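You operate a simulated robot arm through the tools that you are given. There is no shell and no other tool. Be economical: measure what you need, move in short steps, check, and stop when the job is done.

Carry out the task below with a simulated robot arm. There is one attempt and no reset: what you move stays moved.

Task
Fetch the blue rag and set it on the black end flange.
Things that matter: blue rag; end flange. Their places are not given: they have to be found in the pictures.

It is judged by the outcome, as a careful person would: the job done as asked, and still so three seconds after it is handed in. It fails if anything else is knocked over, pushed out of place, dropped, spilled or broken.

Robot
A 6-joint arm with a two-finger parallel gripper, fixed in place. Base frame: the origin is at the foot of the arm, x ahead of it, y to its left, z up; the work surface is at about z = 0. Lengths are in m, angles in degrees, forces in N, time in s.
With the tool pointing down near the work surface it reaches from about 0.14 to 0.58 m from the base axis. Its first joint turns from -66.0 to 66.0 degrees. Payload 2.1 kg.
The TCP is the grasp point between the finger pads, 0.03 m short of the fingertips. In the tool frame z runs along the fingers and y along their closing line. Largest opening 0.094 m; finger width 0.028, thickness 0.01; the body of the gripper, 0.05 by 0.096 m, starts 0.055 m behind the TCP.
Orientation is told as [roll, pitch, yaw] about the base's x, y, z axes, in that order, counted from this pose: with the fingers straight down and closing along the base's y, the tool's x points along the base's -x, its y along +y and its z along -z.

Tools
- The arm moves only by the tool arm_command. Its argument "targets" is text: rows parted by semicolons, each of 5 numbers parted by spaces: the shift along the base's x, y, z in m, then the turn about the base's z in degrees, then the finger opening in m, from 0 to 0.094. In form: dx dy dz twist jaw; .... A call has 1 to 10 rows; each row is the pose to reach, as a shift and turn from the pose commanded when the call began. Rows are played at 5 a second. More than 0.05 m and 8.6 degrees between two rows, or a gripper value outside its range, and nothing of the call is played. Where a pose cannot be reached the arm comes as near as it can. A force on the tool above 40 N (or 10 N above the force at the start of the call, whichever is more), or a blocked arm, ends the call early, and 0.2 s more pass. The fingers move at their own pace (about 0.072 m/s each) and stop on an object; they squeeze with about 33 N. The grip force told is the motor's: it shows also when the fingers shut on nothing. Time passes only in rows, and 0.2 s behind the last, so rows that repeat a pose let the fingers close. It gives the time, the measured TCP pose, the force on the tool (base axes), the opening and the grip force at its end, in the units of the frame above (readings bear some noise), and new pictures: "pictures" is both (left out), scene, wrist or none.
- Cameras (640 x 400 px; columns grow to the right, rows downward): "scene" is fixed at [0.0401, -0.3579, 0.5063]; the picture's right is [0.90, -0.43, 0.00], its down [-0.15, -0.30, -0.94] and it looks along [0.41, 0.85, -0.34] (base axes); focal length 314 px, centre (320, 200). "wrist" rides on the gripper at [-0.037, 0, -0.058] in the tool frame; the picture's right is [0.00, -1.00, 0.00], its down [0.97, 0.00, -0.24] and it looks along [0.24, 0.00, 0.97] (tool axes); focal length 218 px, centre (320, 200).
- locate(camera, pixels): for up to 12 pixels [column, row] of the newest picture of that camera ("zoom" is the newest enlarged one), the place [x, y, z] in the base frame of the surface seen there, good to about 0.003 m. The clock stands still meanwhile.
- close_up(camera, box): a new picture of the part [left, top, right, bottom] of that camera's present view, enlarged. The clock stands still meanwhile.
- close_job(): hands the job in; it is judged then, once.

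Work in short steps. Measure before you move; look again where a grasp or a placing could have gone wrong, and mend it. You have 60 turns and 170 pictures in all, those below and enlarged ones among them. Open the gripper and draw the arm clear of the work before you hand the job in, unless the task says otherwise; then end with one line.

The tools are called after "Call:" as a command line: name --argument value ..., lists and objects as JSON in quotes. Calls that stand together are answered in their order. arm_command: Moves the arm, as the interface text tells. Its arguments: {"type":"object","properties":{"targets":{"type":"string"},"pictures":{"type":"string","enum":["both","scene","wrist","none"]}},"required":["targets"]} The other tools are called the same way: locate (camera, pixels) gives the place of the surface under pixels of a picture; close_up (camera, box) takes an enlarged picture of a part of a camera's view; close_job () hands the job in.

At the start:

```text
t: 0.0
tcp_pos: [0.2376, 0.2502, 0.3139]
tool_rot: [0.1, -0.1, -0.1]
ft_force: [0.4, -0.4, -0.8]
opening: 0.0941
grip_force: 0.0
```

scene: 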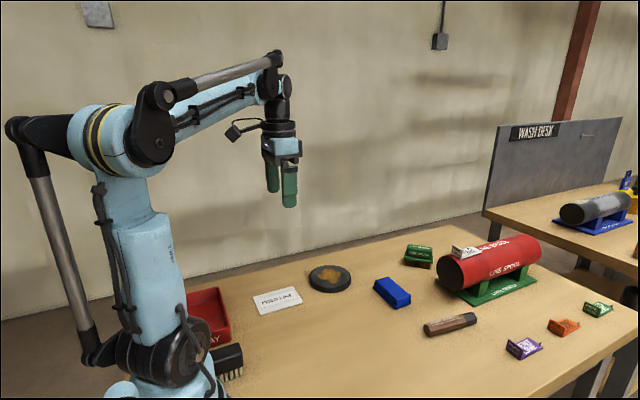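
wrist: 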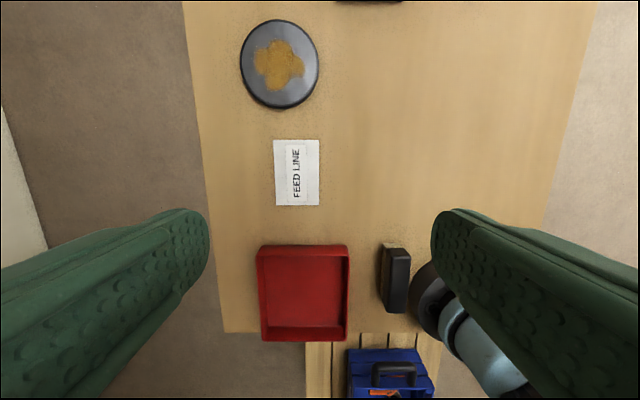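

The scene shows a blue block-like item near (392,292), a black disc at (330,278), and a red spool with a dark end at (452,272). I enlarge these to identify the rag and the flange.

Call:
close_up --camera "scene" --box '[240, 220, 440, 345]'

Call:
close_up --camera "scene" --box '[400, 220, 620, 360]'

Call:
close_up --camera "scene" --box '[480, 110, 640, 260]'

Call:
locate --camera "scene" --pixels '[[330, 273], [330, 292], [310, 278], [352, 278], [392, 286], [375, 283], [410, 297], [393, 307], [450, 325], [450, 272], [418, 250], [278, 300]]'

```text
3.20 times, centred on (340, 282) of scene
```

zoom: 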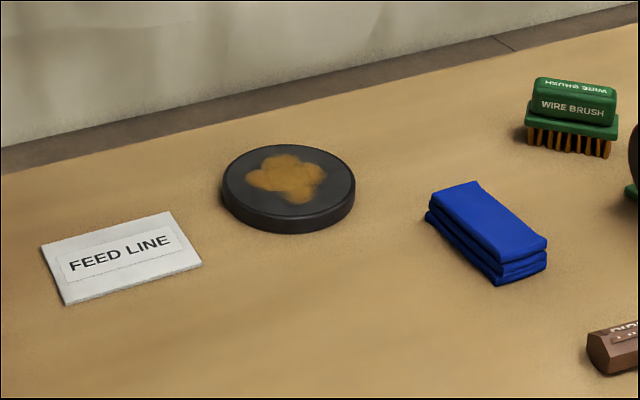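

```text
2.86 times, centred on (510, 290) of scene
```

zoom: 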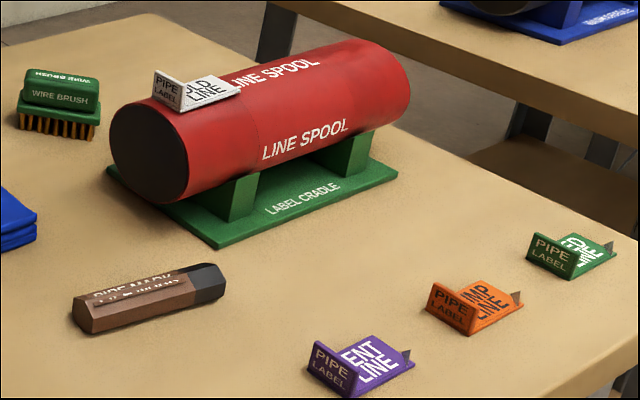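

```text
2.67 times, centred on (560, 185) of scene
```

zoom: 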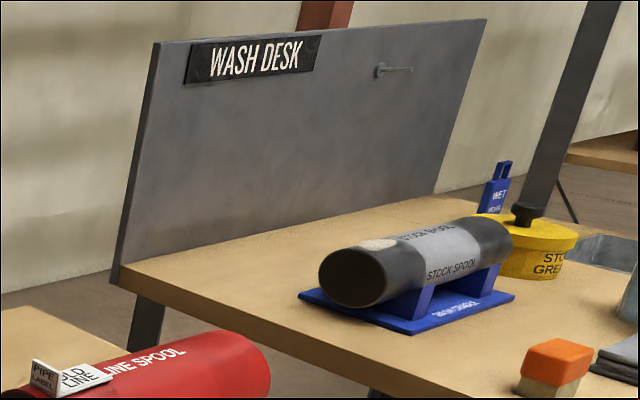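

```text
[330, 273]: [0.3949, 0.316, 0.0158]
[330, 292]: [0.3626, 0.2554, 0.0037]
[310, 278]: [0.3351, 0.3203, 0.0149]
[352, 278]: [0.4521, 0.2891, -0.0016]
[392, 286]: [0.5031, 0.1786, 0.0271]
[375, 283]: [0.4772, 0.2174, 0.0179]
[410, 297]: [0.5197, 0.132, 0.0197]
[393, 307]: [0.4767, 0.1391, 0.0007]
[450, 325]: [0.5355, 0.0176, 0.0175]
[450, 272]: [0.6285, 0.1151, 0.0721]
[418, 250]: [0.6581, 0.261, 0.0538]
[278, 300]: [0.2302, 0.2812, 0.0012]
```

The flange is the flat black disc (centre about 0.385, 0.29, top z≈0.015) and the rag is the folded blue stack near (0.495, 0.175). I measure the rag's edges and the flange rim, and bring the wrist camera over.

Call:
locate --camera "scene" --pixels '[[376, 281], [389, 278], [409, 294], [396, 300], [396, 308], [410, 303], [330, 267], [348, 276], [330, 284], [312, 275]]'

Call:
arm_command --targets "0.04 -0.01 0 0 0.094; 0.08 -0.02 0 0 0.094; 0.12 -0.03 0 0 0.094; 0.16 -0.05 -0.02 0 0.094; 0.19 -0.065 -0.05 0 0.094; 0.22 -0.075 -0.08 0 0.094; 0.22 -0.075 -0.08 0 0.094"

```text
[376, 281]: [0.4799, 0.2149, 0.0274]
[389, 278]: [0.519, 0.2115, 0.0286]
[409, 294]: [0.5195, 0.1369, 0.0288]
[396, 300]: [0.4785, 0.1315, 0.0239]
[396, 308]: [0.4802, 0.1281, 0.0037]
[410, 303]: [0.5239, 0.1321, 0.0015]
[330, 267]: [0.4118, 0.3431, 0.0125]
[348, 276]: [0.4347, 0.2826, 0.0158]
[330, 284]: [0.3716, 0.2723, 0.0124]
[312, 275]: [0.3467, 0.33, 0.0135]
```

```text
t: 1.6
tcp_pos: [0.4578, 0.1753, 0.2369]
tool_rot: [-0.1, -0.1, 0.0]
ft_force: [0.4, -1.5, 0.4]
opening: 0.0941
grip_force: 0.1
```

scene: 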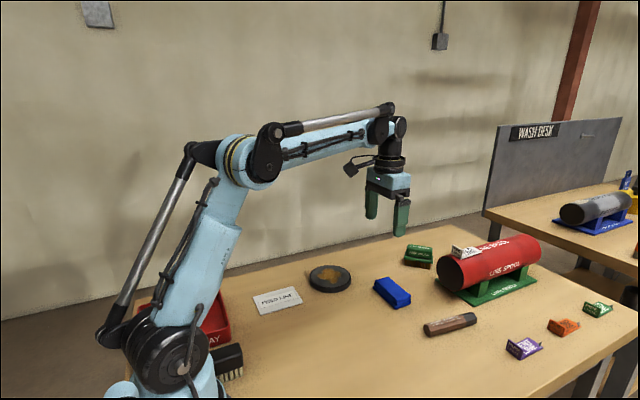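
wrist: 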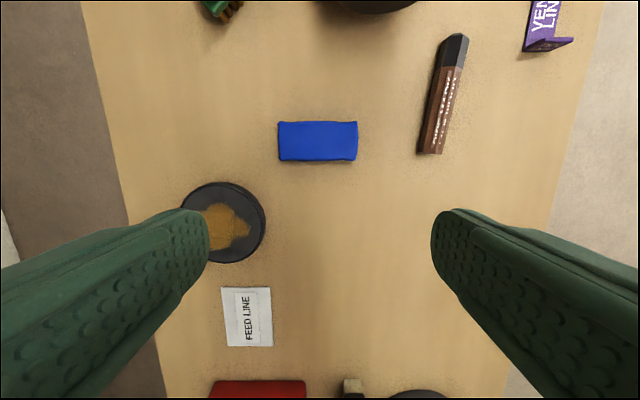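

Rag in the wrist view spans (278–358, 121–161): long side along base y (~0.09 m), short along x (~0.045 m). I measure its corners and the flange there, then turn the gripper 90° to close along x.

Call:
locate --camera "wrist" --pixels '[[281, 125], [355, 125], [281, 157], [355, 158], [318, 140], [318, 123], [318, 159], [226, 184], [263, 222], [226, 258], [215, 200], [235, 210]]'

Call:
arm_command --targets "0.005 0 0 -8.5 0.094; 0.01 0 0 -17 0.094; 0.02 0 0 -25.5 0.09; 0.025 0 0 -34 0.085; 0.03 0 0 -42.5 0.08; 0.035 0 0 -51 0.08; 0.04 0 0 -59.5 0.08; 0.04 0 0 -68 0.08; 0.042 0 0 -76.5 0.08; 0.042 0 0 -85 0.08"

```text
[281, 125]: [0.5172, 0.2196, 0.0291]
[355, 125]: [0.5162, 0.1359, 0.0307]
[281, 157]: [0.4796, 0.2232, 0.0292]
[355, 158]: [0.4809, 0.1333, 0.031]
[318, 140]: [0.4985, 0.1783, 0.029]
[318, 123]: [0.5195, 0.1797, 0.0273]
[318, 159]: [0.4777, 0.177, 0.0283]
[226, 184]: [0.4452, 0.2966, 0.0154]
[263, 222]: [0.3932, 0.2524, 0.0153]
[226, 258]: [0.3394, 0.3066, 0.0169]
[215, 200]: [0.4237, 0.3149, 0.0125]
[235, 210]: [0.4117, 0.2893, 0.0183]
```

```text
t: 3.8
tcp_pos: [0.4995, 0.1753, 0.2341]
tool_rot: [0.0, 0.0, -85.3]
ft_force: [-0.7, -0.5, -0.8]
opening: 0.0801
grip_force: 0.0
```

scene: 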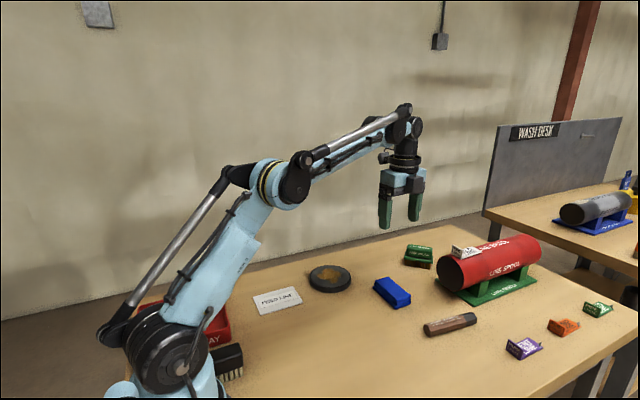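
wrist: 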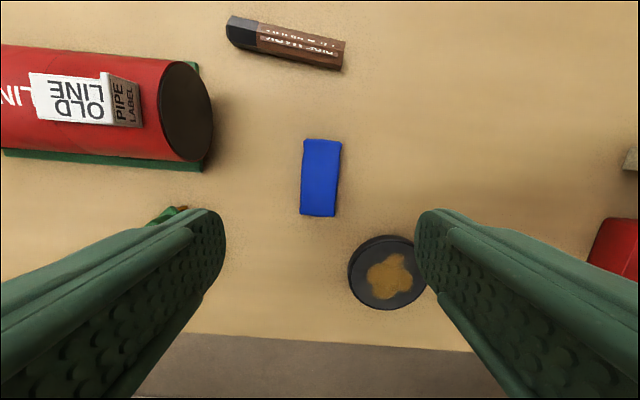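

Rag centre is (0.498, 0.178), top z≈0.029; flange centre ≈ (0.392, 0.303), top ≈0.015. I descend in two stages, finishing the turn to -90°.

Call:
arm_command --targets "-0.001 0.002 -0.04 -5 0.08; -0.001 0.002 -0.08 -5 0.08; -0.001 0.002 -0.11 -5 0.08; -0.001 0.002 -0.13 -5 0.08; -0.001 0.002 -0.13 -5 0.08"

```text
t: 5.0
tcp_pos: [0.4999, 0.1773, 0.1022]
tool_rot: [0.1, -0.1, -90.1]
ft_force: [0.5, 0.6, 0.1]
opening: 0.08
grip_force: 0.0
```

scene: 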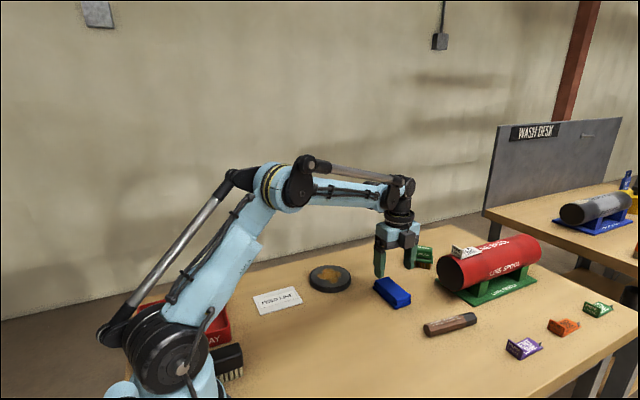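
wrist: 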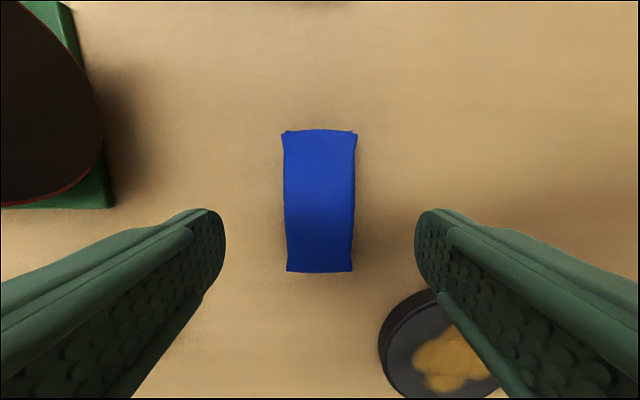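

The rag is centred between the fingers (column 320) and the flange is clear of them. I lower to TCP z≈0.038 and close.

Call:
arm_command --targets "0 0 -0.03 0 0.08; 0 0 -0.05 0 0.08; 0 0 -0.065 0 0.08; 0 0 -0.065 0 0.08; 0 0 -0.065 0 0.05; 0 0 -0.065 0 0.02; 0 0 -0.065 0 0.0; 0 0 -0.065 0 0.0; 0 0 -0.065 0 0.0"

```text
t: 7.0
tcp_pos: [0.4979, 0.1792, 0.038]
tool_rot: [0.1, -0.2, -90.1]
ft_force: [-0.5, 0.1, -0.3]
opening: 0.0487
grip_force: 33.1
```

scene: 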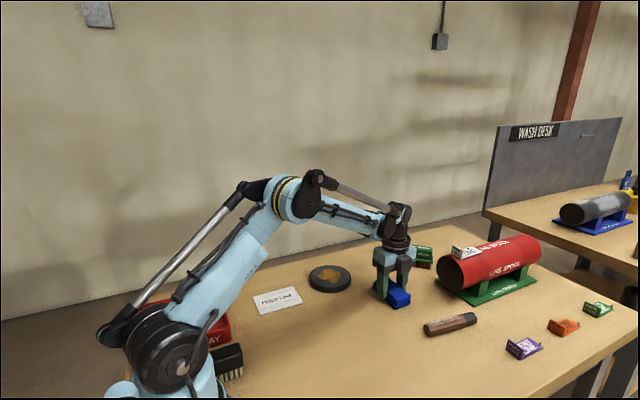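
wrist: 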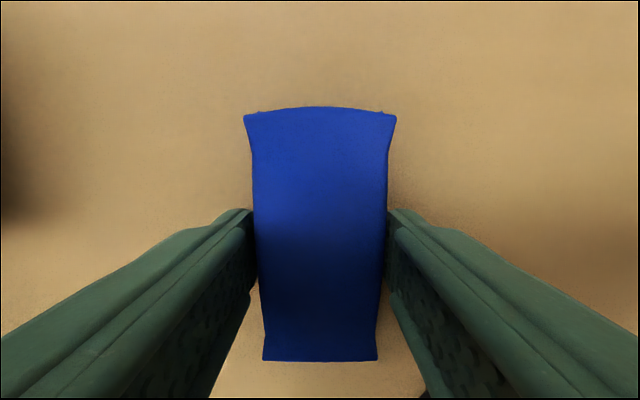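

The fingers stopped at 0.0487 m with 33 N on the rag. I lift it and carry it over the flange centre (0.392, 0.305).

Call:
arm_command --targets "0 0 0.03 0 0; 0 0 0.07 0 0; 0 0 0.09 0 0; -0.025 0.03 0.09 0 0; -0.05 0.06 0.09 0 0; -0.075 0.09 0.09 0 0; -0.095 0.115 0.09 0 0; -0.106 0.126 0.09 0 0; -0.106 0.126 0.09 0 0"

```text
t: 9.0
tcp_pos: [0.3944, 0.3039, 0.1293]
tool_rot: [0.1, -0.1, -90.2]
ft_force: [-0.8, 0.3, 0.6]
opening: 0.0488
grip_force: 33.1
```

scene: 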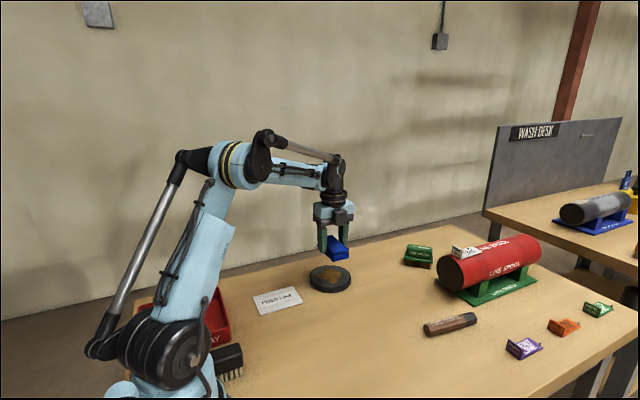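
wrist: 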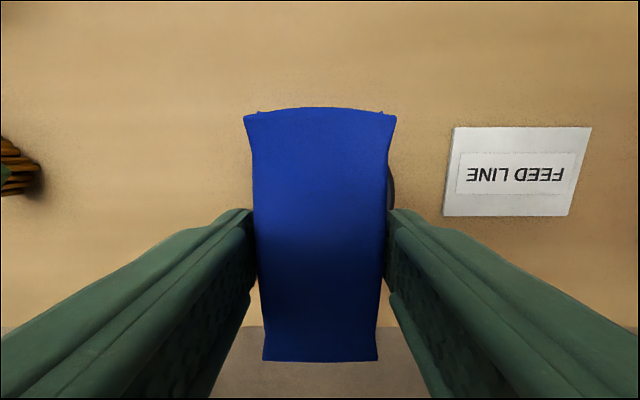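

The rag hangs above the flange; I re-measure the visible flange rim before lowering.

Call:
close_up --camera "scene" --box '[280, 220, 380, 300]'

Call:
locate --camera "scene" --pixels '[[330, 286], [313, 283], [347, 282], [311, 276], [350, 276], [320, 270], [330, 276]]'

```text
5.00 times, centred on (330, 260) of scene
```

zoom: 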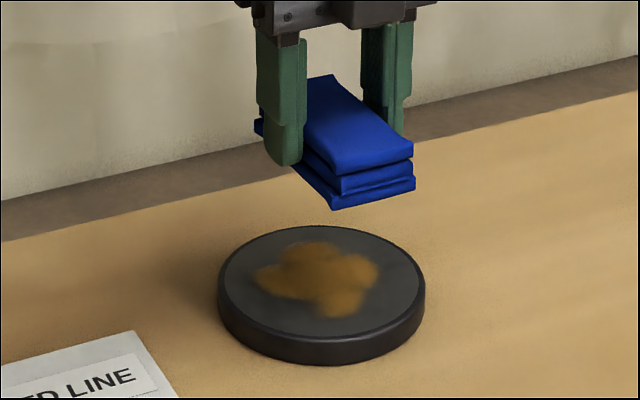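

```text
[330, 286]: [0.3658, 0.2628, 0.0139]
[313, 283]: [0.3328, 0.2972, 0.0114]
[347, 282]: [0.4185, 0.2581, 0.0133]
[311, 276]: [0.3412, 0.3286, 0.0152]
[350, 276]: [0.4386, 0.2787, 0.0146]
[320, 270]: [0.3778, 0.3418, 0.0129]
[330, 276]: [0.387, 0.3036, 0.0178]
```

Flange centre comes out at about (0.390, 0.303), radius ~0.053, top ≈0.014. I lower the rag with a 2 mm correction to just above contact.

Call:
arm_command --targets "-0.002 -0.001 -0.03 0 0; -0.002 -0.001 -0.055 0 0; -0.002 -0.001 -0.068 0 0; -0.002 -0.001 -0.073 0 0; -0.002 -0.001 -0.073 0 0"

Call:
close_up --camera "scene" --box '[280, 220, 380, 300]'

```text
t: 10.2
tcp_pos: [0.3907, 0.3023, 0.0548]
tool_rot: [0.0, -0.1, -90.1]
ft_force: [-0.8, 1.0, -0.9]
opening: 0.049
grip_force: 33.1
```

scene: 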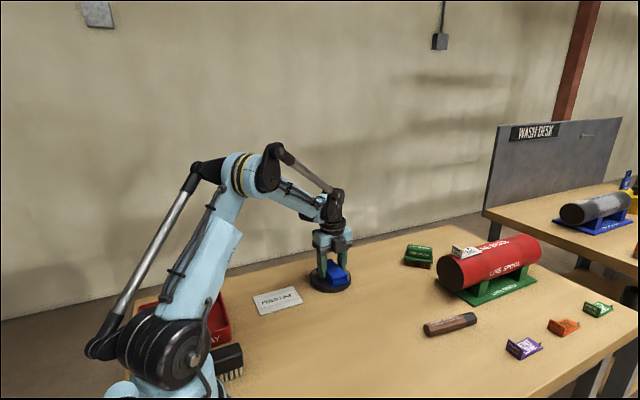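
wrist: 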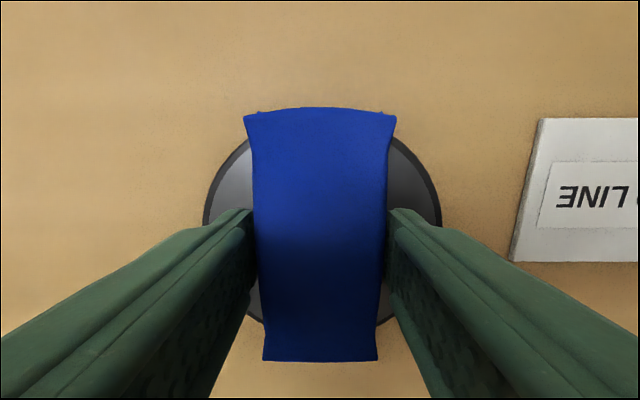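

```text
5.00 times, centred on (330, 260) of scene
```

zoom: 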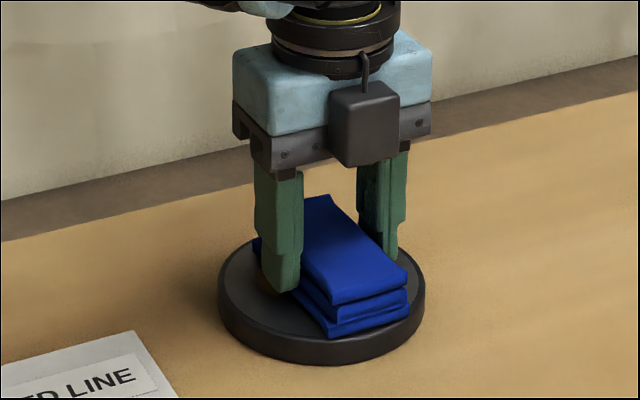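

The rag sits within the flange rim in the close-up, with about a millimetre to go. I lower 1.5 mm more and open the fingers gently.

Call:
arm_command --targets "0 0 -0.0015 0 0; 0 0 -0.0015 0 0.05; 0 0 -0.0015 0 0.055; 0 0 -0.0015 0 0.065; 0 0 -0.0015 0 0.08; 0 0 -0.0015 0 0.08"

Call:
close_up --camera "scene" --box '[280, 220, 380, 300]'

```text
t: 11.6
tcp_pos: [0.3906, 0.3025, 0.0535]
tool_rot: [0.1, -0.1, -90.1]
ft_force: [0.0, -0.2, -0.3]
opening: 0.0798
grip_force: 0.1
```

scene: 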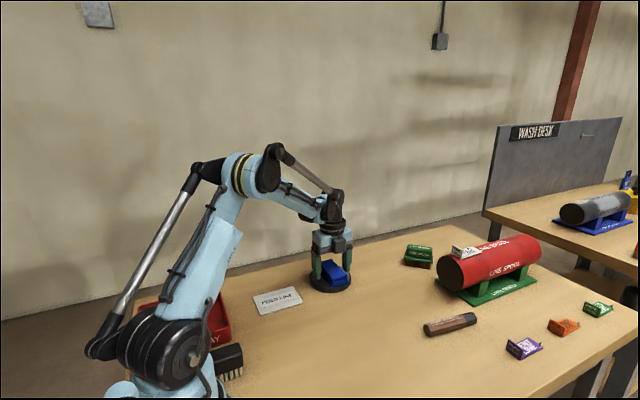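
wrist: 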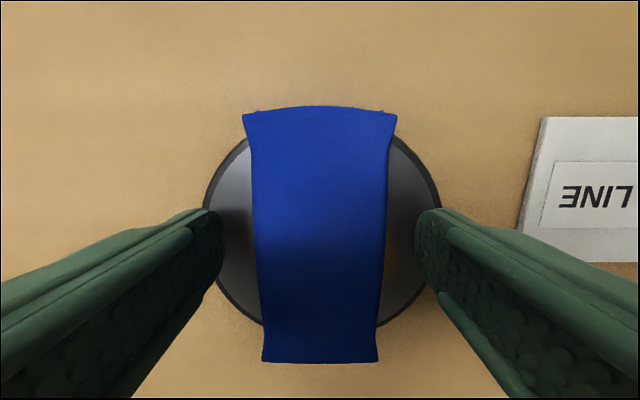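

```text
5.00 times, centred on (330, 260) of scene
```

zoom: 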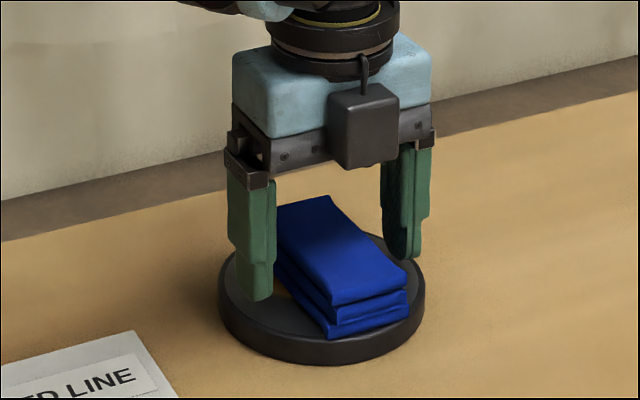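

The rag is released and lies flat on the flange. I raise the arm straight up and back off.

Call:
arm_command --targets "0 0 0.03 0 0.08; 0 0 0.07 0 0.08; 0 0 0.11 0 0.08; 0 0 0.15 0 0.08; -0.03 -0.03 0.17 0 0.08; -0.06 -0.06 0.18 0 0.08; -0.08 -0.09 0.18 0 0.08; -0.08 -0.09 0.18 0 0.08"

Call:
close_up --camera "scene" --box '[260, 220, 400, 320]'

```text
t: 13.4
tcp_pos: [0.3098, 0.2104, 0.2331]
tool_rot: [0.2, -0.1, -90.1]
ft_force: [0.2, 0.6, 0.6]
opening: 0.0799
grip_force: 0.0
```

scene: 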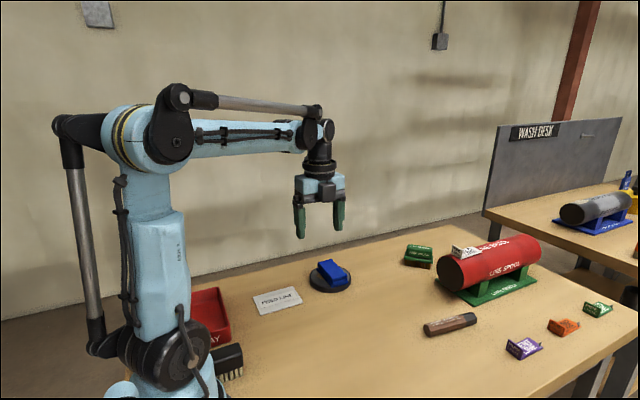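
wrist: 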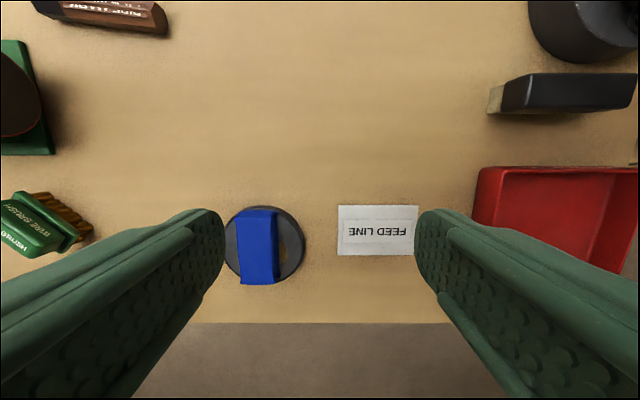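

```text
4.00 times, centred on (330, 270) of scene
```

zoom: 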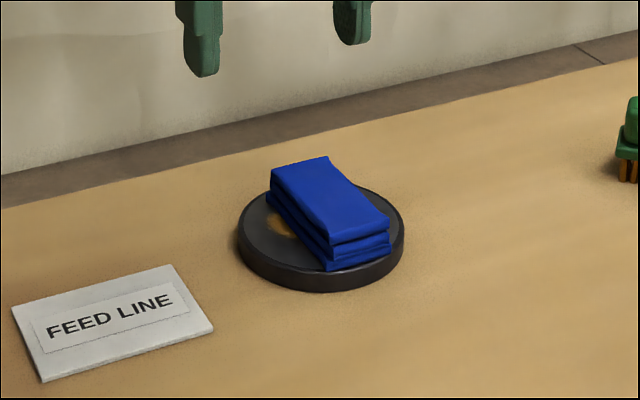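

The rag rests on the flange (zoom 330,215), nothing else has moved, and the gripper is open and clear, so I hand the job in.

Call:
close_job

```text
The job is handed in.
```

The blue rag is lying on the black end flange; the gripper is open and clear, and nothing else looks disturbed in the final pictures.
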